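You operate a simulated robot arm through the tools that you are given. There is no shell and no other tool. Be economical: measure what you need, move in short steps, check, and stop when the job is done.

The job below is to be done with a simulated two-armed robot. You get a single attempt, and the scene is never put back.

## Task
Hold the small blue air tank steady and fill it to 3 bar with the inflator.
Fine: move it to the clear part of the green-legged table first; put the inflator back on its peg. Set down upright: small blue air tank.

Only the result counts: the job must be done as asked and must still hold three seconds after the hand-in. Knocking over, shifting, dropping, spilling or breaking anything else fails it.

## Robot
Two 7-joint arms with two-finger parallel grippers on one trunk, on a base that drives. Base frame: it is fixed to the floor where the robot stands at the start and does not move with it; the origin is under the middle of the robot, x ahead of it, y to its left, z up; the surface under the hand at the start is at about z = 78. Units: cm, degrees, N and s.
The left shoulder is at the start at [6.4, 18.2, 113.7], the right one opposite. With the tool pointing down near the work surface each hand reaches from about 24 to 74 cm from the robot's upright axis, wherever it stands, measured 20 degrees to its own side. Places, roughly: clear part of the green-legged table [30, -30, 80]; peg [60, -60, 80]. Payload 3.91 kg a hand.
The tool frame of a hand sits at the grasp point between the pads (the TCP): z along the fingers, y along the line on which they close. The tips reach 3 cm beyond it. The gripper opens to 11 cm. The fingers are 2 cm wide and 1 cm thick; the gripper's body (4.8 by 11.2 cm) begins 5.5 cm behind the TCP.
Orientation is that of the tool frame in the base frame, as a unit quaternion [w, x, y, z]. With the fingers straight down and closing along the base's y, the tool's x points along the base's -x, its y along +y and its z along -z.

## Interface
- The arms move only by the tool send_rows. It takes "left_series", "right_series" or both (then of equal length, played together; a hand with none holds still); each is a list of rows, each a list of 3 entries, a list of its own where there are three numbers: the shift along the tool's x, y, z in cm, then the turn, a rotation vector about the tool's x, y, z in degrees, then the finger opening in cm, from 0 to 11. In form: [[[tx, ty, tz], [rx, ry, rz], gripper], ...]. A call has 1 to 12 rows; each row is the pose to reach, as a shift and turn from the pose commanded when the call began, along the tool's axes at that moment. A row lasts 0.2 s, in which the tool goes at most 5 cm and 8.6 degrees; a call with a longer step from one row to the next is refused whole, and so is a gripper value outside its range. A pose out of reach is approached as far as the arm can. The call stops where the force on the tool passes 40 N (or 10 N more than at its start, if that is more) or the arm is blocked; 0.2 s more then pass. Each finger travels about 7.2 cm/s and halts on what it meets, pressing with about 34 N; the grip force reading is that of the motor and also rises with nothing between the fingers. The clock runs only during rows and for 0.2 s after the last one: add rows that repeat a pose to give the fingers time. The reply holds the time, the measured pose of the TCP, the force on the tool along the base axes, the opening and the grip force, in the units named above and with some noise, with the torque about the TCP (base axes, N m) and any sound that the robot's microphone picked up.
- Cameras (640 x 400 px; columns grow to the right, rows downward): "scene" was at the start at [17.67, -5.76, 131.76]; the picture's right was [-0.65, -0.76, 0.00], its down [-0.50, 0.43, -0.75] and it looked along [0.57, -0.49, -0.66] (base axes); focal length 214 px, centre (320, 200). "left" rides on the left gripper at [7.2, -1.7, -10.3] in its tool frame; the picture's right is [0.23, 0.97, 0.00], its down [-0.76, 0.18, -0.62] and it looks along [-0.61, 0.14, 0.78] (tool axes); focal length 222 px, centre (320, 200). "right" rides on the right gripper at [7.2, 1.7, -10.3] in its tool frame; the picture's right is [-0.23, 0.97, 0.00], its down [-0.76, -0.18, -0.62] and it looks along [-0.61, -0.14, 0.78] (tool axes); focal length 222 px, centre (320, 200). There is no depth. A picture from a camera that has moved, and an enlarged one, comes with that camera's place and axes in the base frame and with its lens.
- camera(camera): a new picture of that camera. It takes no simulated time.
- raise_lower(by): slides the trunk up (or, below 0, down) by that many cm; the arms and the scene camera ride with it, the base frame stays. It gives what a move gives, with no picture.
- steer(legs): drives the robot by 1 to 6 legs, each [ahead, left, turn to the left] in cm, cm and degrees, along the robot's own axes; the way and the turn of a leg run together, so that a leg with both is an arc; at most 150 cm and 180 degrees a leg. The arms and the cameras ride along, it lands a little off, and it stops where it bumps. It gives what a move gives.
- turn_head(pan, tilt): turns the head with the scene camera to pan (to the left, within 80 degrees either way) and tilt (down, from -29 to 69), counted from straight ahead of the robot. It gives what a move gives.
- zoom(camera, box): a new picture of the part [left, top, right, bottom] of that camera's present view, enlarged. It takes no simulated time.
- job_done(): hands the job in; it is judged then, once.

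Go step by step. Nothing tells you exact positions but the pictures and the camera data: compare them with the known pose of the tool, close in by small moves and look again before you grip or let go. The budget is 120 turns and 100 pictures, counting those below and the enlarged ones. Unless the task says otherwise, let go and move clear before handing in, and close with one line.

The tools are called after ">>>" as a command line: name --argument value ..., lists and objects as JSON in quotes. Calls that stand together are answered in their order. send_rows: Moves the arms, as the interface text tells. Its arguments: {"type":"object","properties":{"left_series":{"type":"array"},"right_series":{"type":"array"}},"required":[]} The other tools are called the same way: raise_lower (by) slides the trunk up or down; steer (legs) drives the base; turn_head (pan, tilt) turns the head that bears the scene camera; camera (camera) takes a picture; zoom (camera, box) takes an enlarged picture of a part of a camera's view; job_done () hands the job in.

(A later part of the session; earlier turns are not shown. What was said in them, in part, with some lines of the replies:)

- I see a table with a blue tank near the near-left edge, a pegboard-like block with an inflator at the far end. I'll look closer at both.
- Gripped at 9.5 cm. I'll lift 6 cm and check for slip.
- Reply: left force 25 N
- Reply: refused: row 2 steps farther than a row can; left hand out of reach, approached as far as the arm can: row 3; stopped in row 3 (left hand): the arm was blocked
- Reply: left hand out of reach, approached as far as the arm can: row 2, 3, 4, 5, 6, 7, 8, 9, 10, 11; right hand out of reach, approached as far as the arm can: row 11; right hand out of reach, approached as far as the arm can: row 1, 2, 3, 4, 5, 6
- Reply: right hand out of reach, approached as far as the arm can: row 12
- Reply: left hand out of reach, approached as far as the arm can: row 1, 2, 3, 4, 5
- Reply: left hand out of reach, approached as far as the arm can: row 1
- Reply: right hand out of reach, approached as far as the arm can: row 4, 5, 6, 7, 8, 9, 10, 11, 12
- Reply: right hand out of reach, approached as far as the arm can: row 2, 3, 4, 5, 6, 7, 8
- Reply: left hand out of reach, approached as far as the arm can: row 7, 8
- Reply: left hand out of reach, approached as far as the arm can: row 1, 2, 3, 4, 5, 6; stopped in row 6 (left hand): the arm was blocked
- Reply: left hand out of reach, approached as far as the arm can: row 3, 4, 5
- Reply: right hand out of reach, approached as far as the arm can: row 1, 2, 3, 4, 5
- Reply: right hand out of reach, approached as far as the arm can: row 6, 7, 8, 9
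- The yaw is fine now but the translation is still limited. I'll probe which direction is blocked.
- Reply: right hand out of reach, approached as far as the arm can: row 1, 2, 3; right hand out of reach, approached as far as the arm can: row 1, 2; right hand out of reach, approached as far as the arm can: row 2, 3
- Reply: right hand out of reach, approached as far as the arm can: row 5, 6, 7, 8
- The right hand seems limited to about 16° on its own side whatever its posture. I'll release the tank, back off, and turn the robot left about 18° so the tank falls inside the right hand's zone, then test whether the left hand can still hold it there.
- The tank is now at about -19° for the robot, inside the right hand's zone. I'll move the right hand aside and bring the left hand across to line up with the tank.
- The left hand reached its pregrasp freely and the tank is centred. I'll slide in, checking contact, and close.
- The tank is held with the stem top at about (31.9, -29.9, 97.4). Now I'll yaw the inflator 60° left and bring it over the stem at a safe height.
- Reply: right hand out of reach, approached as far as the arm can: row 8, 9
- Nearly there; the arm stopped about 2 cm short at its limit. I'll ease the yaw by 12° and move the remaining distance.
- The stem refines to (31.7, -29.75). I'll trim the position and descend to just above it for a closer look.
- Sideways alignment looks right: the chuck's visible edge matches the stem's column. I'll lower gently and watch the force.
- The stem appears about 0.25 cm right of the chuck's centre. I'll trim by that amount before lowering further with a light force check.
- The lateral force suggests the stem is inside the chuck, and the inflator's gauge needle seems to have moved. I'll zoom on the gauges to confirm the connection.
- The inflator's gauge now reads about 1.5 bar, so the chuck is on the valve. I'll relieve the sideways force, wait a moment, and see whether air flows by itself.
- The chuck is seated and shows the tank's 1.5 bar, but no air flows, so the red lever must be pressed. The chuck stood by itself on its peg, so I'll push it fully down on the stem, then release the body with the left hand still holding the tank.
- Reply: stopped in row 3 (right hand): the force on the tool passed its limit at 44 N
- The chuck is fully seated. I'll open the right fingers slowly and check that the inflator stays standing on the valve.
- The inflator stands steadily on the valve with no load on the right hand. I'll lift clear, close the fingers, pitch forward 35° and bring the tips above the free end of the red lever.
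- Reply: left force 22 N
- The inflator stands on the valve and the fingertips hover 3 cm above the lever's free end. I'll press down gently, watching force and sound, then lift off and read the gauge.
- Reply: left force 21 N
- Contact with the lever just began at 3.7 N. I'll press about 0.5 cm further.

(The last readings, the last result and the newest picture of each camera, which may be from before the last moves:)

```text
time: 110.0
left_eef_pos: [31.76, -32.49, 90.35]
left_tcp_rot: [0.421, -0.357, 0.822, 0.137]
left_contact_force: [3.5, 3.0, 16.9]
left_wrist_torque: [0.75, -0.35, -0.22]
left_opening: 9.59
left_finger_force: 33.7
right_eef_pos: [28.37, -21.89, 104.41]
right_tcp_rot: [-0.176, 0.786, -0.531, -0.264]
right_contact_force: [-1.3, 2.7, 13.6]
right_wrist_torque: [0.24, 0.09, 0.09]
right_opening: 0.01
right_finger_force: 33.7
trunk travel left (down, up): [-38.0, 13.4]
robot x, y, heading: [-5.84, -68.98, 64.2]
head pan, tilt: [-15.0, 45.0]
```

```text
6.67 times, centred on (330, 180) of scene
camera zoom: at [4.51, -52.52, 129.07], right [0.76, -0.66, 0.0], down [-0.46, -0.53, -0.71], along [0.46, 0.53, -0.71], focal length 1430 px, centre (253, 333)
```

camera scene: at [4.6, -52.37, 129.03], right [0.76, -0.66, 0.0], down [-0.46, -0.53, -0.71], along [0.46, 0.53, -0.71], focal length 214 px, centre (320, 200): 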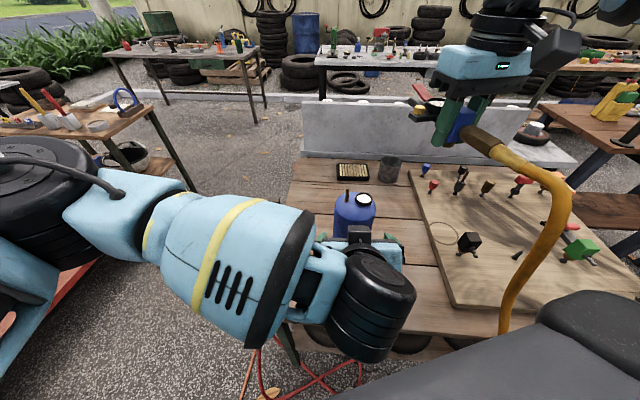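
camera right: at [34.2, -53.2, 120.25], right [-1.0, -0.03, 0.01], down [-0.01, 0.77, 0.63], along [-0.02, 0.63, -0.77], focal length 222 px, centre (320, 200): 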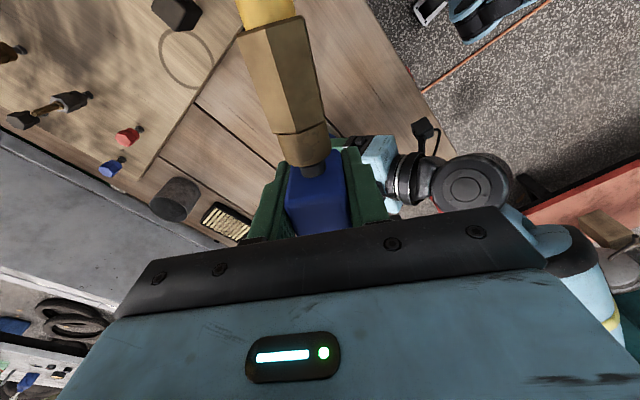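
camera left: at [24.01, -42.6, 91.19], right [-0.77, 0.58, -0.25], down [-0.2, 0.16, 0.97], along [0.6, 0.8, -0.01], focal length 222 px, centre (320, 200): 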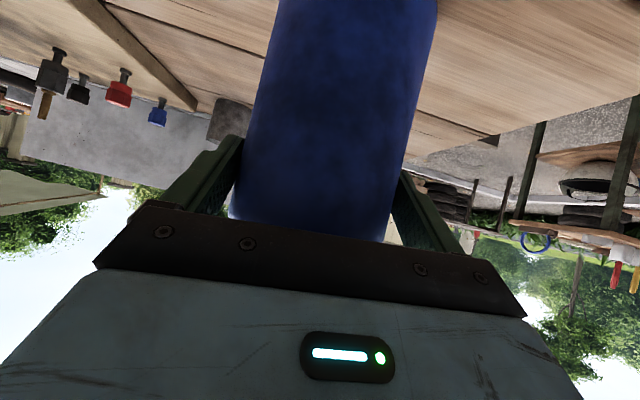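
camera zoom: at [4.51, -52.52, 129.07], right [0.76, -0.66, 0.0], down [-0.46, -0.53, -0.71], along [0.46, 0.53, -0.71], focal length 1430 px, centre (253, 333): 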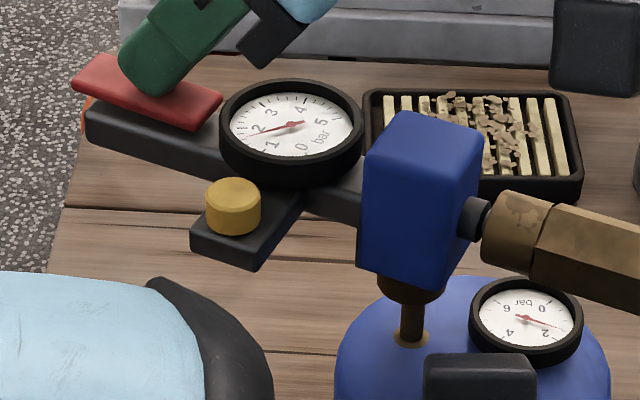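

The lever is lowered but not fully, and the gauge reads about 1.6. I'll press a little more.

>>> send_rows --right_series '[[[0.15, 0, 0.2], [0, 0, 0], 0], [[0.3, 0, 0.4], [0, 0, 0], 0]]'

>>> zoom --camera "scene" --box '[290, 150, 370, 210]'

```text
time: 110.6
left_eef_pos: [31.88, -32.33, 90.24]
left_tcp_rot: [0.421, -0.358, 0.822, 0.138]
left_contact_force: [5.7, 7.7, 9.4]
left_wrist_torque: [0.63, -0.79, -0.41]
left_opening: 9.58
left_finger_force: 34.0
right_eef_pos: [28.11, -21.75, 104.43]
right_tcp_rot: [-0.179, 0.785, -0.531, -0.266]
right_contact_force: [-4.2, 9.6, 33.8]
right_wrist_torque: [0.6, 0.26, 0.13]
right_opening: 0.02
right_finger_force: 34.1
trunk travel left (down, up): [-38.0, 13.4]
robot x, y, heading: [-5.93, -69.19, 63.9]
head pan, tilt: [-15.0, 45.0]
```

```text
6.67 times, centred on (330, 180) of scene
camera zoom: at [4.44, -52.48, 129.08], right [0.76, -0.66, 0.0], down [-0.46, -0.53, -0.71], along [0.46, 0.53, -0.71], focal length 1430 px, centre (253, 333)
```

zoom: 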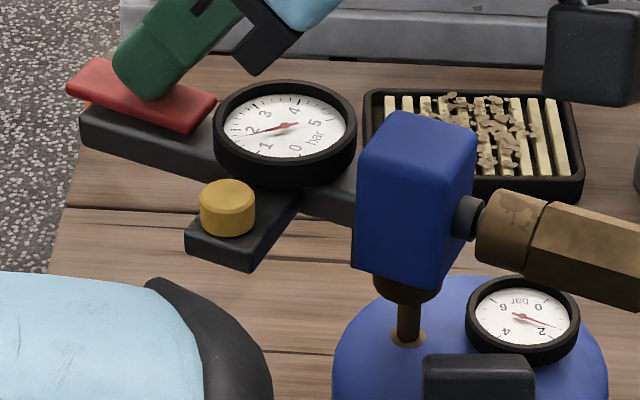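

I'll read the inflator's gauge precisely while the lever is held.

>>> zoom --camera "scene" --box '[312, 160, 338, 176]'

```text
16.00 times, centred on (325, 168) of scene
camera zoom: at [4.44, -52.48, 129.08], right [0.76, -0.66, 0.0], down [-0.46, -0.53, -0.71], along [0.46, 0.53, -0.71], focal length 3432 px, centre (240, 712)
```

zoom: 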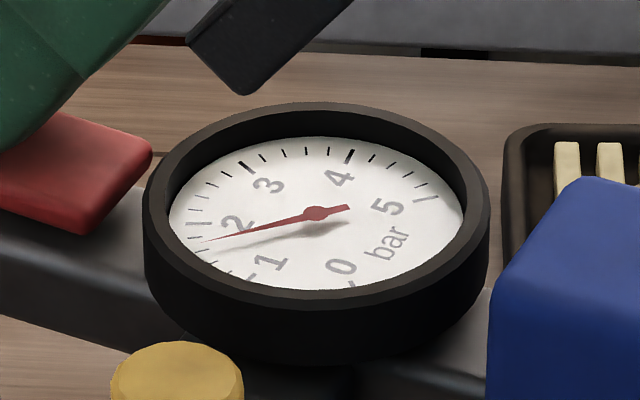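

It reads about 1.65, up slightly if at all. I'll hold the lever for a moment and read again.

>>> send_rows --right_series '[[[0, 0, 0], [0, 0, 0], 0], [[0, 0, 0], [0, 0, 0], 0], [[0, 0, 0], [0, 0, 0], 0], [[0, 0, 0], [0, 0, 0], 0]]'

>>> zoom --camera "scene" --box '[298, 152, 350, 184]'

```text
time: 111.6
left_eef_pos: [31.66, -32.38, 90.23]
left_tcp_rot: [0.42, -0.359, 0.822, 0.138]
left_contact_force: [1.6, 11.2, 8.7]
left_wrist_torque: [0.64, -0.4, -0.14]
left_opening: 9.57
left_finger_force: 34.2
right_eef_pos: [27.99, -21.8, 104.34]
right_tcp_rot: [-0.178, 0.785, -0.529, -0.267]
right_contact_force: [-3.1, 7.7, 35.2]
right_wrist_torque: [0.56, 0.23, 0.03]
right_opening: 0.0
right_finger_force: 34.4
trunk travel left (down, up): [-38.0, 13.4]
robot x, y, heading: [-5.84, -69.52, 64.0]
head pan, tilt: [-15.0, 45.0]
```

```text
12.31 times, centred on (324, 168) of scene
camera zoom: at [4.41, -52.47, 129.07], right [0.76, -0.66, 0.0], down [-0.46, -0.53, -0.71], along [0.46, 0.53, -0.71], focal length 2640 px, centre (271, 594)
```

zoom: 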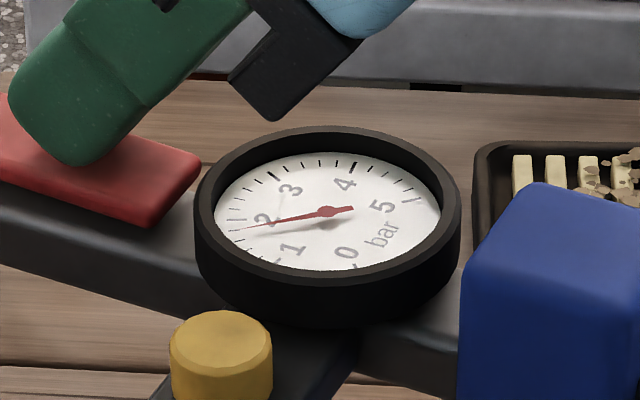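

The gauge has risen to about 1.85, so air is flowing at roughly 0.2 bar/s. I'll hold for 2.6 s and read again.

>>> send_rows --right_series '[[[0, 0, 0], [0, 0, 0], 0], [[0, 0, 0], [0, 0, 0], 0], [[0, 0, 0], [0, 0, 0], 0], [[0, 0, 0], [0, 0, 0], 0], [[0, 0, 0], [0, 0, 0], 0], [[0, 0, 0], [0, 0, 0], 0], [[0, 0, 0], [0, 0, 0], 0], [[0, 0, 0], [0, 0, 0], 0], [[0, 0, 0], [0, 0, 0], 0], [[0, 0, 0], [0, 0, 0], 0], [[0, 0, 0], [0, 0, 0], 0], [[0, 0, 0], [0, 0, 0], 0]]'

>>> zoom --camera "scene" --box '[312, 160, 338, 176]'

```text
time: 114.2
left_eef_pos: [31.75, -32.35, 90.27]
left_tcp_rot: [0.421, -0.358, 0.822, 0.138]
left_contact_force: [-4.0, 14.1, 3.0]
left_wrist_torque: [0.22, 0.21, 0.02]
left_opening: 9.55
left_finger_force: 34.1
right_eef_pos: [27.9, -21.89, 104.27]
right_tcp_rot: [-0.178, 0.786, -0.529, -0.266]
right_contact_force: [-3.0, 4.8, 36.3]
right_wrist_torque: [0.5, 0.23, 0.03]
right_opening: 0.0
right_finger_force: 33.9
trunk travel left (down, up): [-38.0, 13.4]
robot x, y, heading: [-5.95, -69.04, 64.1]
head pan, tilt: [-15.0, 45.0]
```

```text
16.00 times, centred on (325, 168) of scene
camera zoom: at [4.37, -52.44, 129.07], right [0.76, -0.66, 0.0], down [-0.46, -0.53, -0.71], along [0.47, 0.53, -0.71], focal length 3432 px, centre (240, 712)
```

zoom: 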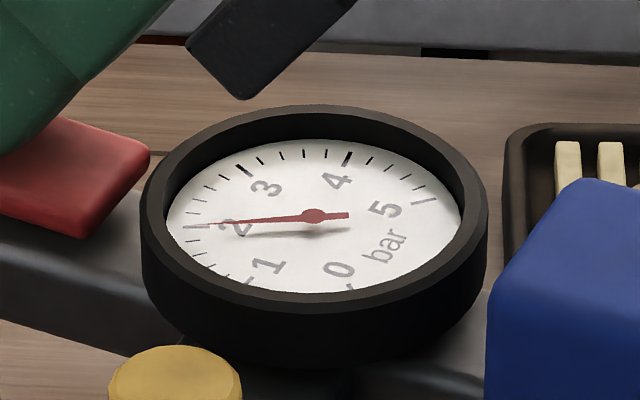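

It reads about 2.0 bar, a rate near 0.1 bar/s. I'll hold for two more calls (5.2 s) and read.

>>> send_rows --right_series '[[[0, 0, 0], [0, 0, 0], 0], [[0, 0, 0], [0, 0, 0], 0], [[0, 0, 0], [0, 0, 0], 0], [[0, 0, 0], [0, 0, 0], 0], [[0, 0, 0], [0, 0, 0], 0], [[0, 0, 0], [0, 0, 0], 0], [[0, 0, 0], [0, 0, 0], 0], [[0, 0, 0], [0, 0, 0], 0], [[0, 0, 0], [0, 0, 0], 0], [[0, 0, 0], [0, 0, 0], 0], [[0, 0, 0], [0, 0, 0], 0], [[0, 0, 0], [0, 0, 0], 0]]'

>>> send_rows --right_series '[[[0, 0, 0], [0, 0, 0], 0], [[0, 0, 0], [0, 0, 0], 0], [[0, 0, 0], [0, 0, 0], 0], [[0, 0, 0], [0, 0, 0], 0], [[0, 0, 0], [0, 0, 0], 0], [[0, 0, 0], [0, 0, 0], 0], [[0, 0, 0], [0, 0, 0], 0], [[0, 0, 0], [0, 0, 0], 0], [[0, 0, 0], [0, 0, 0], 0], [[0, 0, 0], [0, 0, 0], 0], [[0, 0, 0], [0, 0, 0], 0], [[0, 0, 0], [0, 0, 0], 0]]'

>>> zoom --camera "scene" --box '[312, 160, 338, 176]'

```text
time: 116.8
left_eef_pos: [31.76, -32.35, 90.28]
left_tcp_rot: [0.421, -0.358, 0.822, 0.137]
left_contact_force: [-6.3, 12.8, 1.7]
left_wrist_torque: [0.14, 0.33, 0.09]
left_opening: 9.56
left_finger_force: 33.7
right_eef_pos: [28.06, -21.84, 104.27]
right_tcp_rot: [-0.178, 0.786, -0.529, -0.266]
right_contact_force: [-1.8, 6.1, 34.8]
right_wrist_torque: [0.51, 0.15, 0.03]
right_opening: 0.01
right_finger_force: 33.6
trunk travel left (down, up): [-38.0, 13.4]
robot x, y, heading: [-6.02, -69.0, 64.1]
head pan, tilt: [-15.0, 45.0]
```

```text
time: 119.4
left_eef_pos: [31.75, -32.43, 90.41]
left_tcp_rot: [0.421, -0.358, 0.822, 0.137]
left_contact_force: [-7.0, 10.3, 0.7]
left_wrist_torque: [0.19, 0.23, 0.14]
left_opening: 9.58
left_finger_force: 33.6
right_eef_pos: [28.08, -21.82, 104.34]
right_tcp_rot: [-0.178, 0.786, -0.529, -0.267]
right_contact_force: [-2.2, 7.0, 33.5]
right_wrist_torque: [0.5, 0.21, 0.02]
right_opening: 0.0
right_finger_force: 33.7
trunk travel left (down, up): [-38.0, 13.4]
robot x, y, heading: [-6.15, -69.24, 64.0]
head pan, tilt: [-15.0, 45.0]
```

```text
16.00 times, centred on (325, 168) of scene
camera zoom: at [4.38, -52.44, 129.06], right [0.76, -0.66, 0.0], down [-0.46, -0.53, -0.71], along [0.47, 0.53, -0.71], focal length 3432 px, centre (240, 712)
```

zoom: 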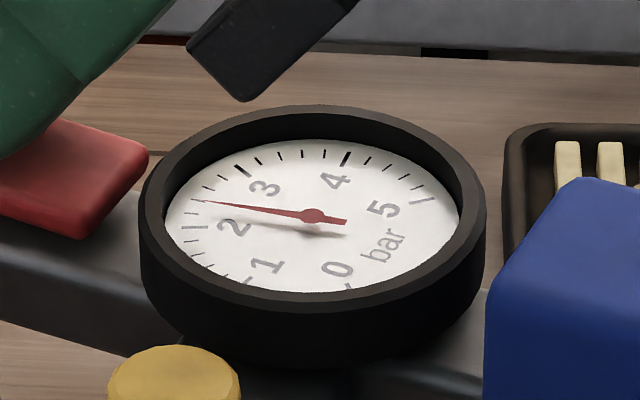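

By angle the gauge reads 2.43 bar, rising steadily at 0.077 bar/s. I'll hold for another 5.2 s, expecting about 2.83, then read.

>>> send_rows --right_series '[[[0, 0, 0], [0, 0, 0], 0], [[0, 0, 0], [0, 0, 0], 0], [[0, 0, 0], [0, 0, 0], 0], [[0, 0, 0], [0, 0, 0], 0], [[0, 0, 0], [0, 0, 0], 0], [[0, 0, 0], [0, 0, 0], 0], [[0, 0, 0], [0, 0, 0], 0], [[0, 0, 0], [0, 0, 0], 0], [[0, 0, 0], [0, 0, 0], 0], [[0, 0, 0], [0, 0, 0], 0], [[0, 0, 0], [0, 0, 0], 0], [[0, 0, 0], [0, 0, 0], 0]]'

>>> send_rows --right_series '[[[0, 0, 0], [0, 0, 0], 0], [[0, 0, 0], [0, 0, 0], 0], [[0, 0, 0], [0, 0, 0], 0], [[0, 0, 0], [0, 0, 0], 0], [[0, 0, 0], [0, 0, 0], 0], [[0, 0, 0], [0, 0, 0], 0], [[0, 0, 0], [0, 0, 0], 0], [[0, 0, 0], [0, 0, 0], 0], [[0, 0, 0], [0, 0, 0], 0], [[0, 0, 0], [0, 0, 0], 0], [[0, 0, 0], [0, 0, 0], 0], [[0, 0, 0], [0, 0, 0], 0]]'

>>> zoom --camera "scene" --box '[312, 160, 338, 176]'

```text
time: 122.0
left_eef_pos: [31.73, -32.35, 90.41]
left_tcp_rot: [0.42, -0.358, 0.823, 0.136]
left_contact_force: [-5.5, 9.9, 1.4]
left_wrist_torque: [0.21, 0.26, 0.1]
left_opening: 9.56
left_finger_force: 34.1
right_eef_pos: [28.07, -21.93, 104.29]
right_tcp_rot: [-0.177, 0.786, -0.529, -0.267]
right_contact_force: [-2.8, 7.6, 33.4]
right_wrist_torque: [0.54, 0.18, 0.04]
right_opening: 0.0
right_finger_force: 33.7
trunk travel left (down, up): [-38.0, 13.4]
robot x, y, heading: [-5.85, -69.17, 64.4]
head pan, tilt: [-15.0, 45.0]
```

```text
time: 124.6
left_eef_pos: [31.6, -32.32, 90.25]
left_tcp_rot: [0.421, -0.357, 0.823, 0.136]
left_contact_force: [-5.3, 7.8, 2.5]
left_wrist_torque: [0.24, 0.25, 0.08]
left_opening: 9.55
left_finger_force: 34.2
right_eef_pos: [28.09, -22.01, 104.3]
right_tcp_rot: [-0.177, 0.786, -0.53, -0.266]
right_contact_force: [-3.3, 7.8, 33.2]
right_wrist_torque: [0.54, 0.24, 0.05]
right_opening: 0.0
right_finger_force: 33.6
trunk travel left (down, up): [-38.0, 13.4]
robot x, y, heading: [-5.74, -69.28, 64.0]
head pan, tilt: [-15.0, 45.0]
```

```text
16.00 times, centred on (325, 168) of scene
camera zoom: at [4.4, -52.46, 129.07], right [0.76, -0.66, 0.0], down [-0.46, -0.53, -0.71], along [0.46, 0.53, -0.71], focal length 3432 px, centre (240, 712)
```

zoom: 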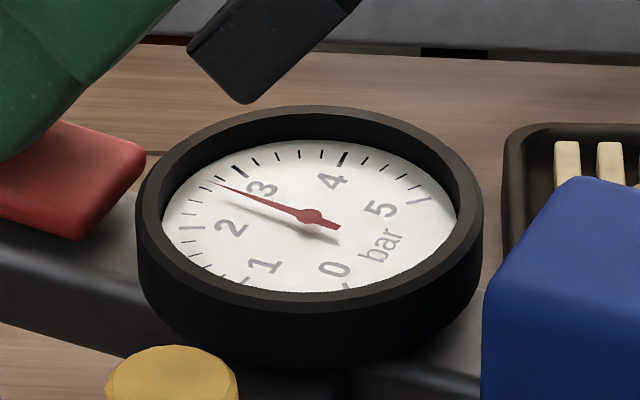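

It reads about 2.76 bar. I'll hold about 3 s more and then lift off the lever and read.

>>> send_rows --right_series '[[[0, 0, 0], [0, 0, 0], 0], [[0, 0, 0], [0, 0, 0], 0], [[0, 0, 0], [0, 0, 0], 0], [[0, 0, 0], [0, 0, 0], 0], [[0, 0, 0], [0, 0, 0], 0], [[0, 0, 0], [0, 0, 0], 0], [[0, 0, 0], [0, 0, 0], 0], [[0, 0, 0], [0, 0, 0], 0], [[0, 0, 0], [0, 0, 0], 0], [[0, 0, 0], [0, 0, 0], 0], [[0, 0, 0], [0, 0, 0], 0], [[0, 0, 0], [0, 0, 0], 0]]'

>>> send_rows --right_series '[[[0, 0, 0], [0, 0, 0], 0], [[-0.4, 0, -0.5], [0, 0, 0], 0], [[-1.2, 0, -1.6], [0, 0, 0], 0], [[-1.8, 0, -2.4], [0, 0, 0], 0]]'

>>> zoom --camera "scene" --box '[308, 158, 338, 178]'

```text
time: 127.2
left_eef_pos: [31.81, -32.45, 90.42]
left_tcp_rot: [0.421, -0.358, 0.822, 0.137]
left_contact_force: [-3.4, 8.0, 3.0]
left_wrist_torque: [0.24, 0.21, -0.02]
left_opening: 9.51
left_finger_force: 34.0
right_eef_pos: [27.94, -21.95, 104.3]
right_tcp_rot: [-0.177, 0.786, -0.53, -0.266]
right_contact_force: [-4.0, 8.0, 32.1]
right_wrist_torque: [0.57, 0.25, 0.01]
right_opening: 0.0
right_finger_force: 33.9
trunk travel left (down, up): [-38.0, 13.4]
robot x, y, heading: [-5.77, -69.27, 64.1]
head pan, tilt: [-15.0, 45.0]
```

```text
time: 128.2
left_eef_pos: [31.73, -32.34, 90.29]
left_tcp_rot: [0.42, -0.358, 0.822, 0.137]
left_contact_force: [-10.2, 3.3, 13.5]
left_wrist_torque: [0.98, 1.41, 0.33]
left_opening: 9.54
left_finger_force: 34.5
right_eef_pos: [28.48, -22.15, 106.86]
right_tcp_rot: [-0.173, 0.786, -0.533, -0.26]
right_contact_force: [1.3, 0.0, -0.3]
right_wrist_torque: [-0.02, -0.02, 0.02]
right_opening: 0.0
right_finger_force: 33.7
trunk travel left (down, up): [-38.0, 13.4]
robot x, y, heading: [-5.86, -69.08, 63.9]
head pan, tilt: [-15.0, 45.0]
```

```text
16.00 times, centred on (323, 168) of scene
camera zoom: at [4.49, -52.46, 129.05], right [0.76, -0.66, 0.0], down [-0.46, -0.53, -0.71], along [0.46, 0.53, -0.71], focal length 3432 px, centre (272, 712)
```

zoom: 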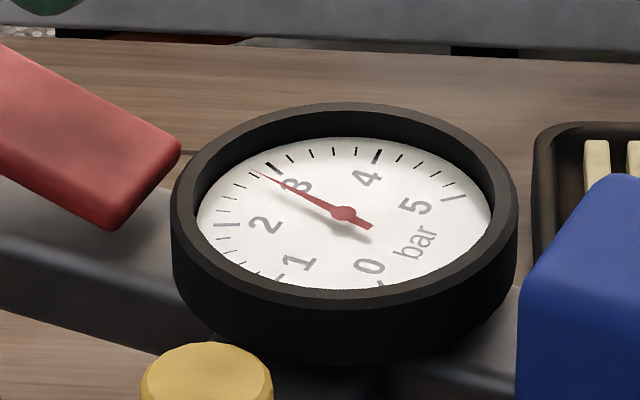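

It reads about 2.8 bar after release. I'll press again for roughly 3 s, then lift off and check both gauges.

>>> send_rows --right_series '[[[0.8, 0, 1.1], [0, 0, 0], 0], [[1.5, 0, 2.0], [0, 0, 0], 0], [[1.8, 0, 2.4], [0, 0, 0], 0], [[1.8, 0, 2.4], [0, 0, 0], 0], [[1.8, 0, 2.4], [0, 0, 0], 0], [[1.8, 0, 2.4], [0, 0, 0], 0], [[1.8, 0, 2.4], [0, 0, 0], 0], [[1.8, 0, 2.4], [0, 0, 0], 0], [[1.8, 0, 2.4], [0, 0, 0], 0], [[1.8, 0, 2.4], [0, 0, 0], 0], [[1.8, 0, 2.4], [0, 0, 0], 0], [[1.8, 0, 2.4], [0, 0, 0], 0]]'

>>> send_rows --right_series '[[[0, 0, 0], [0, 0, 0], 0], [[0, 0, 0], [0, 0, 0], 0], [[-0.4, 0, -0.5], [0, 0, 0], 0], [[-1.2, 0, -1.6], [0, 0, 0], 0], [[-1.8, 0, -2.4], [0, 0, 0], 0]]'

>>> zoom --camera "scene" --box '[308, 158, 338, 178]'

>>> zoom --camera "scene" --box '[348, 186, 374, 206]'

```text
time: 130.8
left_eef_pos: [31.72, -32.28, 90.18]
left_tcp_rot: [0.421, -0.358, 0.822, 0.138]
left_contact_force: [-5.3, 10.0, 0.0]
left_wrist_torque: [0.27, -0.21, 0.29]
left_opening: 9.52
left_finger_force: 33.9
right_eef_pos: [28.06, -21.72, 104.19]
right_tcp_rot: [-0.178, 0.785, -0.53, -0.266]
right_contact_force: [-1.0, 7.7, 34.1]
right_wrist_torque: [0.55, 0.16, 0.02]
right_opening: 0.0
right_finger_force: 34.1
trunk travel left (down, up): [-38.0, 13.4]
robot x, y, heading: [-5.59, -69.25, 64.0]
head pan, tilt: [-15.0, 45.0]
```

```text
time: 132.0
left_eef_pos: [31.84, -32.53, 90.36]
left_tcp_rot: [0.422, -0.356, 0.823, 0.136]
left_contact_force: [-6.2, 0.5, 8.0]
left_wrist_torque: [0.45, 0.92, 0.09]
left_opening: 9.55
left_finger_force: 34.0
right_eef_pos: [28.39, -22.11, 106.36]
right_tcp_rot: [-0.172, 0.787, -0.533, -0.26]
right_contact_force: [-0.1, 0.2, 0.1]
right_wrist_torque: [0.0, 0.01, 0.02]
right_opening: 0.0
right_finger_force: 34.0
trunk travel left (down, up): [-38.0, 13.4]
robot x, y, heading: [-5.61, -69.36, 63.8]
head pan, tilt: [-15.0, 45.0]
```

```text
16.00 times, centred on (323, 168) of scene
camera zoom: at [4.56, -52.47, 129.04], right [0.76, -0.66, 0.0], down [-0.46, -0.53, -0.71], along [0.46, 0.53, -0.71], focal length 3432 px, centre (272, 712)
```

zoom: 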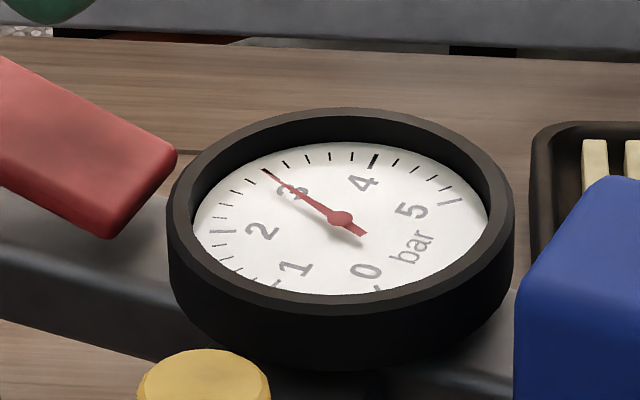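

```text
16.00 times, centred on (361, 196) of scene
camera zoom: at [4.56, -52.47, 129.04], right [0.76, -0.66, 0.0], down [-0.46, -0.53, -0.71], along [0.46, 0.53, -0.71], focal length 3432 px, centre (-336, 264)
```

zoom: 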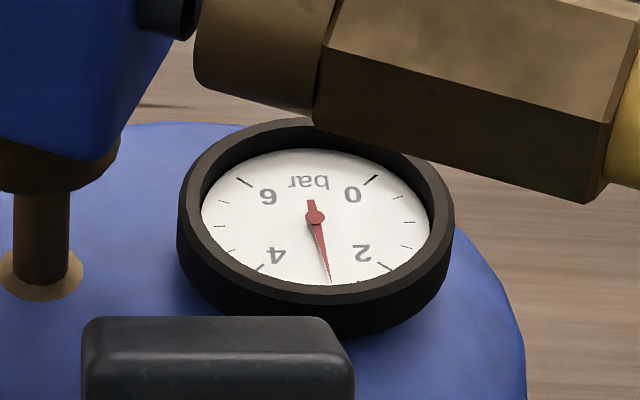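

The inflator's gauge shows about 2.95–3.0 and the tank's own about 2.9. I'll give one short press of about 1 s to centre it on 3 bar, then lift clear.

>>> send_rows --right_series '[[[0.8, 0, 1.1], [0, 0, 0], 0], [[1.5, 0, 2.0], [0, 0, 0], 0], [[1.8, 0, 2.4], [0, 0, 0], 0], [[1.8, 0, 2.4], [0, 0, 0], 0], [[1.8, 0, 2.4], [0, 0, 0], 0], [[1.8, 0, 2.4], [0, 0, 0], 0], [[1.8, 0, 2.4], [0, 0, 0], 0], [[1.2, 0, 1.6], [0, 0, 0], 0], [[0.5, 0, 0.6], [0, 0, 0], 0], [[-0.2, 0, -0.3], [0, 0, 0], 0], [[-0.2, 0, -0.3], [0, 0, 0], 0]]'

>>> zoom --camera "scene" --box '[310, 155, 374, 207]'

```text
time: 134.4
left_eef_pos: [31.84, -32.53, 90.24]
left_tcp_rot: [0.421, -0.357, 0.823, 0.137]
left_contact_force: [-2.7, -3.3, 9.4]
left_wrist_torque: [0.02, 0.44, 0.04]
left_opening: 9.47
left_finger_force: 34.0
right_eef_pos: [28.43, -22.04, 107.09]
right_tcp_rot: [-0.173, 0.786, -0.532, -0.261]
right_contact_force: [-0.5, 0.9, -0.4]
right_wrist_torque: [0.02, -0.03, -0.01]
right_opening: 0.03
right_finger_force: 34.4
trunk travel left (down, up): [-38.0, 13.4]
robot x, y, heading: [-5.67, -69.07, 64.1]
head pan, tilt: [-15.0, 45.0]
```

```text
7.69 times, centred on (342, 181) of scene
camera zoom: at [4.58, -52.5, 129.05], right [0.76, -0.66, 0.0], down [-0.46, -0.53, -0.71], along [0.46, 0.53, -0.71], focal length 1650 px, centre (151, 346)
```

zoom: 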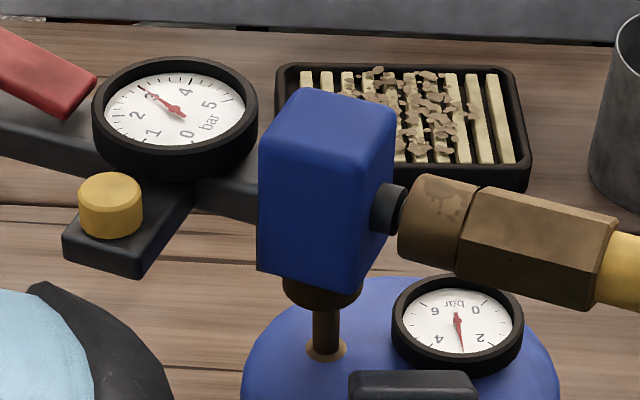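

Both gauges now read 3 bar (tank about 2.97, inflator about 3.0). I'll bring the right hand upright again over the inflator body, open.

>>> send_rows --right_series '[[[1, 0, -2], [0, 7, 0], 0], [[2, 0, -3.6], [0, 14, 0], 0], [[3.2, 0, -5], [0, 21, 0], 1.5], [[4.2, 0, -6], [0, 28, 0], 4], [[5.2, 0, -6.8], [0, 35, 0], 6], [[5.2, 0, -6.8], [0, 35, 0], 6.5], [[5.2, 0, -6.8], [0, 35, 0], 6.5]]'

>>> camera --camera "right"

```text
time: 136.0
left_eef_pos: [31.81, -32.45, 90.31]
left_tcp_rot: [0.421, -0.357, 0.822, 0.137]
left_contact_force: [-2.2, -2.0, 8.3]
left_wrist_torque: [0.13, 0.36, 0.04]
left_opening: 9.46
left_finger_force: 34.2
right_eef_pos: [31.6, -29.7, 109.59]
right_tcp_rot: [-0.005, 0.828, -0.561, -0.013]
right_contact_force: [0.2, 0.2, -0.1]
right_wrist_torque: [-0.02, 0.0, -0.03]
right_opening: 6.47
right_finger_force: 0.0
trunk travel left (down, up): [-38.0, 13.4]
robot x, y, heading: [-6.16, -69.07, 63.9]
head pan, tilt: [-15.0, 45.0]
```

```text
3 pictures are left
camera right: at [32.91, -37.33, 119.72], right [-0.99, -0.15, 0.01], down [-0.11, 0.76, 0.64], along [-0.11, 0.63, -0.77], focal length 222 px, centre (320, 200)
```

right: 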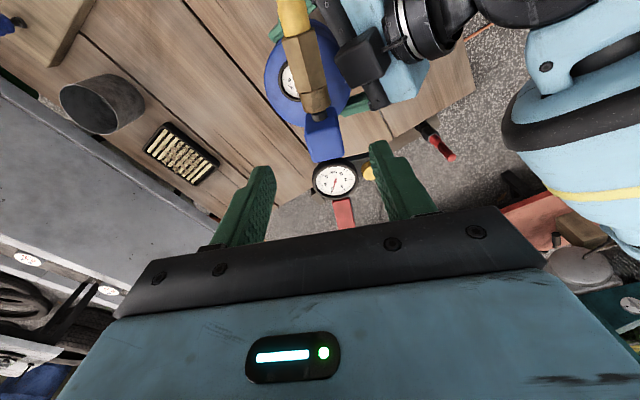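

The inflator still stands well, turned about 5° to the left of the hand. I'll trim, descend and grip the body.

>>> send_rows --right_series '[[[0.1, 0.35, 0], [0, 0, -5], 6.5], [[0.1, 0.35, 3], [0, 0, -5], 6.5], [[0.1, 0.35, 6], [0, 0, -5], 6.5], [[0.1, 0.35, 9.5], [0, 0, -5], 6.5], [[0.1, 0.35, 9.5], [0, 0, -5], 5], [[0.1, 0.35, 9.5], [0, 0, -5], 3.6], [[0.1, 0.35, 9.5], [0, 0, -5], 2.5], [[0.1, 0.35, 9.5], [0, 0, -5], 2], [[0.1, 0.35, 9.5], [0, 0, -5], 2], [[0.1, 0.35, 9.5], [0, 0, -5], 2]]'

```text
time: 138.2
left_eef_pos: [31.88, -32.47, 90.24]
left_tcp_rot: [0.42, -0.358, 0.823, 0.138]
left_contact_force: [-2.3, -1.5, 11.0]
left_wrist_torque: [0.31, 0.31, 0.06]
left_opening: 9.48
left_finger_force: 33.8
right_eef_pos: [31.26, -29.71, 100.01]
right_tcp_rot: [-0.006, 0.852, -0.523, -0.013]
right_contact_force: [-0.4, -0.4, -1.4]
right_wrist_torque: [-0.03, -0.01, 0.03]
right_opening: 3.08
right_finger_force: 34.1
trunk travel left (down, up): [-38.0, 13.4]
robot x, y, heading: [-6.04, -68.99, 63.9]
head pan, tilt: [-15.0, 45.0]
```

The body is gripped again. I'll lift the chuck straight off the valve and move the inflator clear upward.

>>> send_rows --right_series '[[[0, 0, -0.7], [0, 0, 0], 2], [[0, 0, -1.5], [0, 0, 0], 2], [[0, 0, -2.5], [0, 0, 0], 2], [[0, 0, -4], [0, 0, 0], 2], [[0, 0, -6], [0, 0, 0], 2], [[0, 0, -8], [0, 0, 0], 2], [[0, 0, -9], [0, 0, 0], 2]]'

>>> send_rows --left_series '[[[0, 0, 0], [0, 0, 0], 9.7], [[0, 0, 0], [0, 0, 0], 10.4], [[0, 0, 0], [0, 0, 0], 11], [[0, 0, 0], [0, 0, 0], 11], [[0, 0, -2], [0, 0, 0], 11], [[0, 0, -5], [0, 0, 0], 11], [[0, 0, -9], [0, 0, 0], 11], [[0, 0, -13], [0, 0, 0], 11]]'

```text
time: 139.8
left_eef_pos: [31.92, -32.35, 90.33]
left_tcp_rot: [0.421, -0.357, 0.822, 0.137]
left_contact_force: [-1.0, -1.7, 10.0]
left_wrist_torque: [0.46, 0.19, 0.02]
left_opening: 9.51
left_finger_force: 34.0
right_eef_pos: [31.36, -30.09, 109.05]
right_tcp_rot: [-0.006, 0.852, -0.523, -0.012]
right_contact_force: [-0.5, -0.2, -2.3]
right_wrist_torque: [-0.01, -0.01, -0.02]
right_opening: 3.07
right_finger_force: 34.0
trunk travel left (down, up): [-38.0, 13.4]
robot x, y, heading: [-6.05, -69.24, 64.2]
head pan, tilt: [-15.0, 45.0]
```

```text
time: 141.6
left_eef_pos: [24.09, -39.32, 98.18]
left_tcp_rot: [0.421, -0.358, 0.822, 0.138]
left_contact_force: [-0.2, -0.5, -0.2]
left_wrist_torque: [-0.02, -0.01, -0.01]
left_opening: 10.98
left_finger_force: 0.0
right_eef_pos: [31.32, -30.03, 109.1]
right_tcp_rot: [-0.006, 0.852, -0.523, -0.012]
right_contact_force: [-0.4, -0.2, -1.8]
right_wrist_torque: [-0.04, -0.04, -0.02]
right_opening: 3.04
right_finger_force: 34.3
trunk travel left (down, up): [-38.0, 13.4]
robot x, y, heading: [-6.03, -69.4, 64.0]
head pan, tilt: [-15.0, 45.0]
```

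The inflator is off the valve and the tank stands free. I'll move the left hand aside, raise the trunk for clearance, and turn the robot right toward the peg.

>>> send_rows --left_series '[[[0.3, 3.3, -1], [0, 0, 0], 11], [[0.5, 6.6, -2], [0, 0, 0], 11], [[0.7, 10, -3], [0, 0, 0], 11], [[1, 13.3, -4], [0, 0, 0], 11], [[1.2, 16.6, -5], [0, 0, 0], 11], [[1.2, 16.6, -5], [0, 0, 0], 11]]'

>>> raise_lower --by 8

>>> steer --legs '[[0, 0, -19], [0, 0, -19]]'

```text
time: 143.0
left_eef_pos: [9.14, -30.81, 98.95]
left_tcp_rot: [0.42, -0.358, 0.823, 0.138]
left_contact_force: [0.3, -0.6, -0.5]
left_wrist_torque: [0.02, 0.01, -0.01]
left_opening: 10.97
left_finger_force: 0.1
right_eef_pos: [31.4, -30.02, 109.06]
right_tcp_rot: [-0.005, 0.852, -0.523, -0.013]
right_contact_force: [0.2, 0.7, -2.6]
right_wrist_torque: [-0.04, -0.03, 0.0]
right_opening: 3.0
right_finger_force: 33.9
trunk travel left (down, up): [-38.0, 13.4]
robot x, y, heading: [-6.1, -69.45, 63.9]
head pan, tilt: [-15.0, 45.0]
```

```text
time: 144.2
left_eef_pos: [9.21, -30.64, 106.99]
left_tcp_rot: [0.42, -0.357, 0.823, 0.137]
left_contact_force: [0.9, 0.6, 0.7]
left_wrist_torque: [0.0, -0.02, -0.04]
left_opening: 11.0
left_finger_force: 0.0
right_eef_pos: [30.83, -31.03, 121.21]
right_tcp_rot: [-0.049, 0.851, -0.523, -0.017]
right_contact_force: [-0.2, 0.9, -2.7]
right_wrist_torque: [-0.07, -0.02, 0.0]
right_opening: 3.0
right_finger_force: 34.1
trunk travel left (down, up): [-46.0, 5.4]
robot x, y, heading: [-6.04, -69.44, 64.2]
head pan, tilt: [-15.0, 45.0]
```

```text
time: 146.7
left_eef_pos: [29.75, -48.28, 106.95]
left_tcp_rot: [0.441, -0.068, 0.895, -0.008]
left_contact_force: [0.1, -0.6, 0.2]
left_wrist_torque: [0.04, 0.0, -0.02]
left_opening: 11.01
left_finger_force: 0.0
right_eef_pos: [46.48, -61.99, 121.31]
right_tcp_rot: [0.052, -0.633, 0.773, 0.001]
right_contact_force: [0.4, 0.3, -1.9]
right_wrist_torque: [-0.03, 0.0, 0.0]
right_opening: 2.96
right_finger_force: 33.6
trunk travel left (down, up): [-46.0, 5.4]
robot x, y, heading: [-5.92, -69.1, 25.9]
head pan, tilt: [-15.0, 45.0]
```

I've turned to face the peg side. I'll lower the trunk again, level the right hand, then yaw it to the inflator's original heading.

>>> raise_lower --by -8

>>> send_rows --right_series '[[[0, 0, 0], [-3.7, 4.6, 0], 2], [[0, 0, 0], [-3.7, 4.6, 0], 2]]'

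>>> send_rows --right_series '[[[0, 0, 0], [0, 0, 7], 2], [[0, 0, 0], [0, 0, 14], 2], [[0, 0, 0], [0, 0, 21], 2], [[0, 0, 0], [0, 0, 28.8], 2], [[0, 0, 0], [0, 0, 28.8], 2]]'

```text
time: 147.8
left_eef_pos: [29.77, -48.25, 98.99]
left_tcp_rot: [0.443, -0.068, 0.894, -0.008]
left_contact_force: [-0.3, 0.8, -0.8]
left_wrist_torque: [0.04, -0.02, 0.0]
left_opening: 11.01
left_finger_force: 0.0
right_eef_pos: [46.56, -61.97, 113.29]
right_tcp_rot: [0.053, -0.633, 0.772, 0.002]
right_contact_force: [-0.1, -0.8, -1.5]
right_wrist_torque: [-0.02, 0.02, 0.01]
right_opening: 2.96
right_finger_force: 34.6
trunk travel left (down, up): [-38.0, 13.4]
robot x, y, heading: [-6.05, -69.79, 26.0]
head pan, tilt: [-15.0, 45.0]
```

```text
time: 148.4
left_eef_pos: [29.73, -48.21, 99.08]
left_tcp_rot: [0.442, -0.068, 0.894, -0.008]
left_contact_force: [1.2, -0.7, -0.1]
left_wrist_torque: [0.04, -0.02, -0.03]
left_opening: 11.01
left_finger_force: 0.0
right_eef_pos: [46.38, -62.16, 113.32]
right_tcp_rot: [0.002, -0.633, 0.774, 0.0]
right_contact_force: [-0.2, -0.4, -2.6]
right_wrist_torque: [-0.04, 0.01, 0.01]
right_opening: 2.98
right_finger_force: 34.8
trunk travel left (down, up): [-38.0, 13.4]
robot x, y, heading: [-5.95, -69.28, 25.8]
head pan, tilt: [-15.0, 45.0]
```

```text
time: 149.6
left_eef_pos: [29.67, -48.18, 98.91]
left_tcp_rot: [0.442, -0.068, 0.895, -0.009]
left_contact_force: [-0.1, -0.5, 0.0]
left_wrist_torque: [0.0, 0.02, -0.03]
left_opening: 11.01
left_finger_force: 0.0
right_eef_pos: [46.48, -62.07, 113.37]
right_tcp_rot: [0.001, -0.42, 0.907, 0.002]
right_contact_force: [0.4, -0.4, -2.3]
right_wrist_torque: [0.04, 0.02, 0.02]
right_opening: 2.99
right_finger_force: 34.5
trunk travel left (down, up): [-38.0, 13.4]
robot x, y, heading: [-5.69, -69.25, 25.7]
head pan, tilt: [-15.0, 45.0]
```

The hand is level at heading 50°. I'll move over the peg at a safe height and look with the head turned to it.

>>> send_rows --right_series '[[[-2, -2.7, 1], [0, 0, 0], 2], [[-4, -5.5, 2], [0, 0, 0], 2], [[-6, -8.3, 4], [0, 0, 0], 2], [[-8.3, -11, 8], [0, 0, 0], 2], [[-8.3, -11, 12], [0, 0, 0], 2], [[-8.3, -11, 15], [0, 0, 0], 2], [[-8.3, -11, 15], [0, 0, 0], 2]]'

>>> turn_head --pan -28 --tilt 42

```text
refused: row 4 steps farther than a row can; nothing moved
```

```text
time: 150.4
left_eef_pos: [29.68, -48.21, 98.92]
left_tcp_rot: [0.442, -0.069, 0.894, -0.007]
left_contact_force: [-0.1, 0.1, -0.2]
left_wrist_torque: [-0.03, 0.01, 0.0]
left_opening: 10.99
left_finger_force: 0.0
right_eef_pos: [46.47, -62.0, 113.18]
right_tcp_rot: [0.001, -0.42, 0.907, 0.002]
right_contact_force: [-0.1, 0.0, -2.3]
right_wrist_torque: [-0.03, 0.02, 0.0]
right_opening: 2.97
right_finger_force: 33.4
trunk travel left (down, up): [-38.0, 13.4]
robot x, y, heading: [-5.78, -69.19, 25.8]
head pan, tilt: [-28.0, 42.0]
```

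>>> send_rows --right_series '[[[-2, -2.7, 1], [0, 0, 0], 2], [[-4, -5.5, 2], [0, 0, 0], 2], [[-6, -8.3, 3], [0, 0, 0], 2], [[-8.3, -11, 4.5], [0, 0, 0], 2], [[-8.3, -11, 9], [0, 0, 0], 2], [[-8.3, -11, 13.5], [0, 0, 0], 2], [[-8.3, -11, 18], [0, 0, 0], 2], [[-8.3, -11, 20], [0, 0, 0], 2], [[-8.3, -11, 20], [0, 0, 0], 2]]'

>>> camera --camera "scene"

```text
time: 152.4
left_eef_pos: [29.67, -48.3, 98.96]
left_tcp_rot: [0.441, -0.068, 0.895, -0.009]
left_contact_force: [0.7, 0.2, 0.5]
left_wrist_torque: [-0.03, -0.02, -0.01]
left_opening: 10.97
left_finger_force: 0.1
right_eef_pos: [60.38, -63.71, 94.11]
right_tcp_rot: [0.002, -0.421, 0.907, 0.001]
right_contact_force: [-0.3, -0.4, -3.4]
right_wrist_torque: [-0.02, 0.03, -0.03]
right_opening: 2.99
right_finger_force: 34.6
right hand out of reach, approached as far as the arm can: row 1, 2, 3, 4, 5, 6, 7, 8, 9
trunk travel left (down, up): [-38.0, 13.4]
robot x, y, heading: [-5.65, -69.34, 25.9]
head pan, tilt: [-28.0, 42.0]
```

```text
2 pictures are left
camera scene: at [13.37, -64.52, 129.46], right [-0.04, -1.0, 0.0], down [-0.67, 0.03, -0.74], along [0.74, -0.03, -0.67], focal length 214 px, centre (320, 200)
```

scene: 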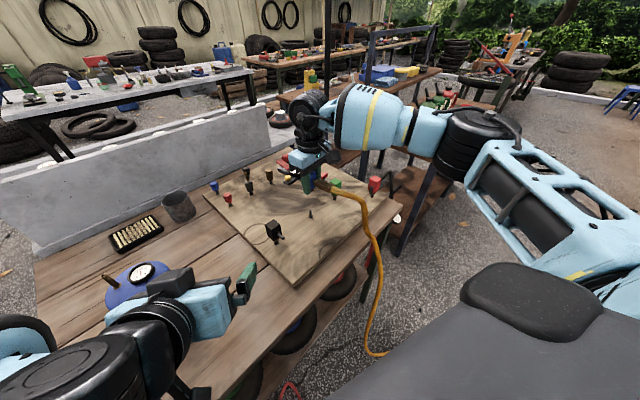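

I'm about 0.8 cm short of the peg at z 94. I'll nudge onto it.

>>> send_rows --right_series '[[[-0.3, 0.4, 0.5], [0, 0, 0], 2], [[-0.5, 0.66, 1.5], [0, 0, 0], 2], [[-0.5, 0.66, 1.5], [0, 0, 0], 2]]'

```text
time: 153.2
left_eef_pos: [29.61, -48.23, 98.97]
left_tcp_rot: [0.442, -0.069, 0.895, -0.008]
left_contact_force: [-0.2, 0.1, -0.2]
left_wrist_torque: [0.03, -0.01, 0.03]
left_opening: 10.98
left_finger_force: 0.1
right_eef_pos: [60.5, -63.92, 92.65]
right_tcp_rot: [0.0, -0.421, 0.907, 0.0]
right_contact_force: [0.0, 0.5, -2.5]
right_wrist_torque: [-0.04, 0.02, 0.0]
right_opening: 2.98
right_finger_force: 34.1
right hand out of reach, approached as far as the arm can: row 1, 2, 3
trunk travel left (down, up): [-38.0, 13.4]
robot x, y, heading: [-5.49, -69.18, 25.9]
head pan, tilt: [-28.0, 42.0]
```

The arm is at its inner limit again. I'll lift clear, turn the robot left 10° so the peg is well inside the right hand's zone, then come back over it.

>>> send_rows --right_series '[[[0, 0, -4], [0, 0, 0], 2], [[0, 0, -8], [0, 0, 0], 2], [[0, 0, -10], [0, 0, 0], 2], [[0, 0, -10], [0, 0, 0], 2]]'

>>> steer --legs '[[0, 0, 10]]'

```text
time: 154.2
left_eef_pos: [29.7, -48.15, 98.93]
left_tcp_rot: [0.441, -0.069, 0.895, -0.008]
left_contact_force: [-0.1, 0.9, -0.1]
left_wrist_torque: [0.0, 0.03, 0.02]
left_opening: 10.99
left_finger_force: 0.0
right_eef_pos: [60.86, -64.92, 102.61]
right_tcp_rot: [0.001, -0.421, 0.907, 0.0]
right_contact_force: [-0.3, 0.9, -3.2]
right_wrist_torque: [-0.06, -0.01, 0.04]
right_opening: 3.02
right_finger_force: 33.9
right hand out of reach, approached as far as the arm can: row 2, 3, 4
trunk travel left (down, up): [-38.0, 13.4]
robot x, y, heading: [-6.04, -69.23, 25.9]
head pan, tilt: [-28.0, 42.0]
```

```text
time: 155.3
left_eef_pos: [25.5, -42.32, 99.02]
left_tcp_rot: [0.44, -0.148, 0.885, 0.031]
left_contact_force: [-0.9, 1.1, 0.2]
left_wrist_torque: [0.0, -0.01, 0.06]
left_opening: 11.02
left_finger_force: 0.1
right_eef_pos: [58.94, -53.23, 102.67]
right_tcp_rot: [0.001, -0.499, 0.867, 0.001]
right_contact_force: [0.3, -0.8, -2.1]
right_wrist_torque: [-0.03, 0.02, 0.01]
right_opening: 2.97
right_finger_force: 34.3
trunk travel left (down, up): [-38.0, 13.4]
robot x, y, heading: [-6.25, -69.31, 35.9]
head pan, tilt: [-28.0, 42.0]
```

>>> send_rows --right_series '[[[2, -1.5, 0], [0, 0, 5], 2], [[4, -3, 1], [0, 0, 10.1], 2], [[6, -4.5, 3], [0, 0, 10.1], 2], [[7.7, -5.9, 5], [0, 0, 10.1], 2], [[7.7, -5.9, 9], [0, 0, 10.1], 2], [[7.7, -5.9, 11], [0, 0, 10.1], 2], [[7.7, -5.9, 11], [0, 0, 10.1], 2]]'

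```text
time: 156.9
left_eef_pos: [25.5, -42.35, 98.93]
left_tcp_rot: [0.441, -0.147, 0.885, 0.031]
left_contact_force: [-0.4, -0.5, 0.2]
left_wrist_torque: [0.04, 0.01, -0.03]
left_opening: 11.0
left_finger_force: 0.1
right_eef_pos: [60.29, -62.95, 91.38]
right_tcp_rot: [0.001, -0.421, 0.907, 0.001]
right_contact_force: [-0.6, 0.4, -2.1]
right_wrist_torque: [-0.05, 0.02, -0.03]
right_opening: 3.0
right_finger_force: 34.0
trunk travel left (down, up): [-38.0, 13.4]
robot x, y, heading: [-6.09, -69.2, 35.8]
head pan, tilt: [-28.0, 42.0]
```

I'm over the peg at z 91. I'll spend one zoom to verify the alignment.

>>> zoom --camera "scene" --box '[325, 165, 385, 225]'

```text
6.67 times, centred on (355, 195) of scene
camera zoom: at [12.17, -61.2, 129.46], right [0.14, -0.99, 0.0], down [-0.66, -0.09, -0.74], along [0.74, 0.1, -0.67], focal length 1430 px, centre (87, 233)
```

zoom: 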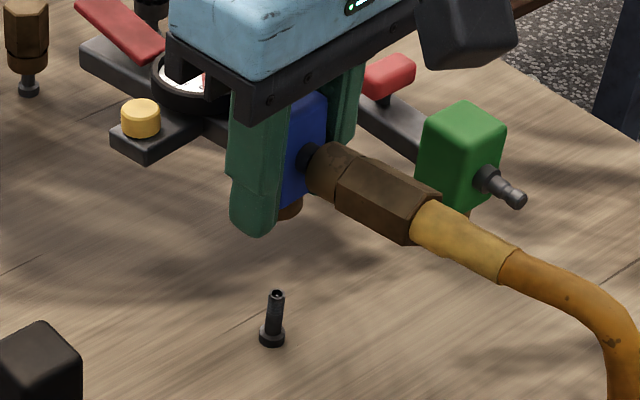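

In this view the peg stands about 0.2–0.3 cm to the right of the chuck's centre. I'll trim by 0.2 cm and lower slowly, watching for force.

>>> send_rows --right_series '[[[0.2, -0.07, 0], [0, 0, 0], 2], [[0.2, -0.07, 1.5], [0, 0, 0], 2], [[0.2, -0.07, 3], [0, 0, 0], 2], [[0.2, -0.07, 4], [0, 0, 0], 2], [[0.2, -0.07, 4.5], [0, 0, 0], 2], [[0.2, -0.07, 5], [0, 0, 0], 2], [[0.2, -0.07, 5], [0, 0, 0], 2]]'

```text
time: 158.5
left_eef_pos: [25.52, -42.34, 98.95]
left_tcp_rot: [0.44, -0.146, 0.885, 0.031]
left_contact_force: [-0.6, 0.1, 0.2]
left_wrist_torque: [0.02, 0.01, 0.01]
left_opening: 11.0
left_finger_force: 0.0
right_eef_pos: [60.13, -63.19, 86.55]
right_tcp_rot: [0.0, -0.421, 0.907, 0.0]
right_contact_force: [0.0, 0.8, -2.1]
right_wrist_torque: [-0.04, 0.07, 0.0]
right_opening: 2.97
right_finger_force: 34.0
trunk travel left (down, up): [-38.0, 13.4]
robot x, y, heading: [-5.72, -69.12, 35.9]
head pan, tilt: [-28.0, 42.0]
```

No resistance; the peg seems to be entering the chuck. I'll lower the rest in small steps.

>>> send_rows --right_series '[[[0, 0, 0.3], [0, 0, 0], 2], [[0, 0, 0.6], [0, 0, 0], 2], [[0, 0, 0.9], [0, 0, 0], 2], [[0, 0, 1.2], [0, 0, 0], 2], [[0, 0, 1.2], [0, 0, 0], 2]]'

```text
time: 159.6
left_eef_pos: [25.22, -42.51, 99.06]
left_tcp_rot: [0.441, -0.146, 0.885, 0.031]
left_contact_force: [0.0, 0.0, 0.4]
left_wrist_torque: [0.01, -0.01, -0.02]
left_opening: 10.99
left_finger_force: 0.1
right_eef_pos: [59.86, -63.25, 85.93]
right_tcp_rot: [0.002, -0.421, 0.907, 0.0]
right_contact_force: [-14.0, -12.1, 23.0]
right_wrist_torque: [-0.35, 0.41, 0.02]
right_opening: 3.02
right_finger_force: 34.0
trunk travel left (down, up): [-38.0, 13.4]
robot x, y, heading: [-6.07, -69.43, 36.2]
head pan, tilt: [-28.0, 42.0]
stopped in row 5 (right hand): the force on the tool passed its limit at 42 N (the readings are from after the stop); the commanded pose is now the measured one
```

The chuck is touching the peg's side, pushed backward along the bar. I'll raise slightly, shift 0.3 cm back, and lower again.

>>> send_rows --right_series '[[[0, 0, -0.5], [0, 0, 0], 2], [[0.15, 0, -0.5], [0, 0, 0], 2], [[0.25, 0, -0.4], [0, 0, 0], 2], [[0.25, 0, -0.1], [0, 0, 0], 2], [[0.25, 0, -0.1], [0, 0, 0], 2]]'

```text
time: 160.8
left_eef_pos: [25.3, -42.32, 98.98]
left_tcp_rot: [0.442, -0.147, 0.884, 0.031]
left_contact_force: [0.2, 0.6, 0.1]
left_wrist_torque: [0.0, 0.0, -0.01]
left_opening: 11.02
left_finger_force: 0.0
right_eef_pos: [59.87, -63.26, 85.92]
right_tcp_rot: [0.003, -0.421, 0.907, 0.0]
right_contact_force: [-11.3, -1.5, 12.4]
right_wrist_torque: [-0.07, 0.34, 0.02]
right_opening: 2.99
right_finger_force: 34.3
trunk travel left (down, up): [-38.0, 13.4]
robot x, y, heading: [-5.97, -69.61, 35.9]
head pan, tilt: [-28.0, 42.0]
```

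Less force, now pointing back-left. I'll trim again in that direction.

>>> send_rows --right_series '[[[0, 0, -0.5], [0, 0, 0], 2], [[0.1, 0.15, -0.5], [0, 0, 0], 2], [[0.15, 0.25, -0.3], [0, 0, 0], 2], [[0.15, 0.25, 0], [0, 0, 0], 2], [[0.15, 0.25, 0], [0, 0, 0], 2]]'

```text
time: 162.0
left_eef_pos: [25.45, -42.32, 98.93]
left_tcp_rot: [0.441, -0.146, 0.885, 0.031]
left_contact_force: [-0.4, -0.2, 0.0]
left_wrist_torque: [-0.01, 0.0, 0.0]
left_opening: 11.0
left_finger_force: 0.1
right_eef_pos: [59.77, -63.36, 85.53]
right_tcp_rot: [0.001, -0.421, 0.907, 0.001]
right_contact_force: [1.1, -0.3, -1.6]
right_wrist_torque: [-0.03, 0.02, 0.0]
right_opening: 2.98
right_finger_force: 33.7
trunk travel left (down, up): [-38.0, 13.4]
robot x, y, heading: [-6.08, -69.19, 36.1]
head pan, tilt: [-28.0, 42.0]
```

Free now, at z 85.5. I'll lower the last bit until it seats.

>>> send_rows --right_series '[[[0, 0, 0.2], [0, 0, 0], 2], [[0, 0, 0.4], [0, 0, 0], 2], [[0, 0, 0.4], [0, 0, 0], 2]]'

```text
time: 162.8
left_eef_pos: [25.43, -42.39, 98.92]
left_tcp_rot: [0.441, -0.146, 0.885, 0.031]
left_contact_force: [-0.7, -0.4, -0.6]
left_wrist_torque: [0.03, 0.01, -0.05]
left_opening: 11.04
left_finger_force: 0.0
right_eef_pos: [59.79, -63.3, 85.44]
right_tcp_rot: [0.004, -0.42, 0.908, 0.001]
right_contact_force: [-1.5, -3.2, 9.5]
right_wrist_torque: [-0.11, 0.02, 0.01]
right_opening: 3.01
right_finger_force: 33.9
trunk travel left (down, up): [-38.0, 13.4]
robot x, y, heading: [-6.12, -69.01, 36.1]
head pan, tilt: [-28.0, 42.0]
```

Seated with about 10 N of support. I'll open the fingers and lift straight off.

>>> send_rows --right_series '[[[0, 0, -0.15], [0, 0, 0], 3.3], [[0, 0, -0.15], [0, 0, 0], 4.3], [[0, 0, -0.15], [0, 0, 0], 5.4], [[0, 0, -0.15], [0, 0, 0], 6], [[0, 0, -0.15], [0, 0, 0], 6]]'

>>> send_rows --right_series '[[[0, 0, -2], [0, 0, 0], 6], [[0, 0, -5], [0, 0, 0], 6], [[0, 0, -9], [0, 0, 0], 6], [[0, 0, -13], [0, 0, 0], 6], [[0, 0, -17], [0, 0, 0], 6], [[3, -3, -19], [0, 0, 0], 6]]'

>>> turn_head --pan 0 --tilt 42

>>> camera --camera "scene"

```text
time: 164.0
left_eef_pos: [25.48, -42.22, 98.91]
left_tcp_rot: [0.441, -0.147, 0.885, 0.031]
left_contact_force: [0.8, 0.6, 0.0]
left_wrist_torque: [-0.01, 0.01, -0.02]
left_opening: 11.01
left_finger_force: 0.1
right_eef_pos: [59.88, -63.17, 85.46]
right_tcp_rot: [0.001, -0.421, 0.907, 0.001]
right_contact_force: [-1.1, -0.6, -0.3]
right_wrist_torque: [-0.01, 0.03, 0.01]
right_opening: 6.0
right_finger_force: 0.0
trunk travel left (down, up): [-38.0, 13.4]
robot x, y, heading: [-5.95, -69.13, 35.8]
head pan, tilt: [-28.0, 42.0]
```

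```text
time: 165.4
left_eef_pos: [25.44, -42.56, 99.08]
left_tcp_rot: [0.442, -0.146, 0.885, 0.032]
left_contact_force: [-0.8, -0.6, 0.1]
left_wrist_torque: [0.04, 0.0, 0.04]
left_opening: 10.98
left_finger_force: 0.1
right_eef_pos: [59.9, -67.79, 104.43]
right_tcp_rot: [0.002, -0.421, 0.907, 0.002]
right_contact_force: [-0.4, 0.1, -0.2]
right_wrist_torque: [-0.01, 0.0, 0.03]
right_opening: 6.01
right_finger_force: 0.2
trunk travel left (down, up): [-38.0, 13.4]
robot x, y, heading: [-5.74, -69.28, 35.9]
head pan, tilt: [-28.0, 42.0]
```

```text
time: 166.3
left_eef_pos: [25.41, -42.38, 98.88]
left_tcp_rot: [0.441, -0.147, 0.885, 0.031]
left_contact_force: [-1.0, 0.3, -0.4]
left_wrist_torque: [0.0, 0.0, 0.0]
left_opening: 10.97
left_finger_force: 0.0
right_eef_pos: [59.96, -67.63, 104.49]
right_tcp_rot: [0.001, -0.421, 0.907, 0.001]
right_contact_force: [0.1, -0.3, 0.8]
right_wrist_torque: [0.01, -0.03, 0.06]
right_opening: 6.0
right_finger_force: 0.0
trunk travel left (down, up): [-38.0, 13.4]
robot x, y, heading: [-5.84, -69.02, 36.1]
head pan, tilt: [0.0, 42.0]
```

```text
0 pictures are left
camera scene: at [10.63, -57.51, 129.47], right [0.59, -0.81, 0.0], down [-0.54, -0.39, -0.74], along [0.6, 0.44, -0.67], focal length 214 px, centre (320, 200)
```

scene: 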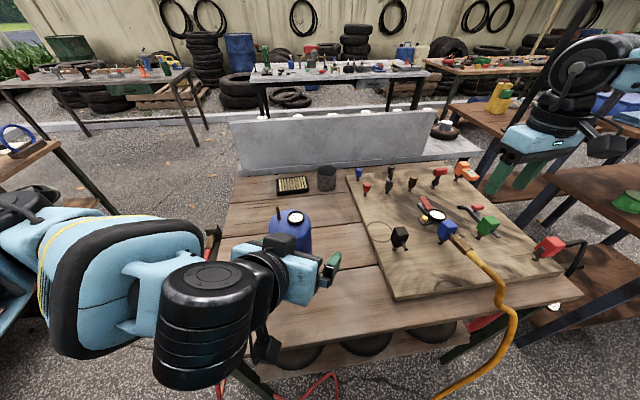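

The inflator is back on its peg and the tank stands upright on the clear part of the table. Both hands are clear and nothing else has moved, so I'm handing in.

>>> job_done

```text
The job is handed in.
```

The small blue air tank stands upright on the clear part of the green-legged table. The gauges read about 3 bar (tank about 2.97, inflator about 3.0), and the inflator is back on its peg.
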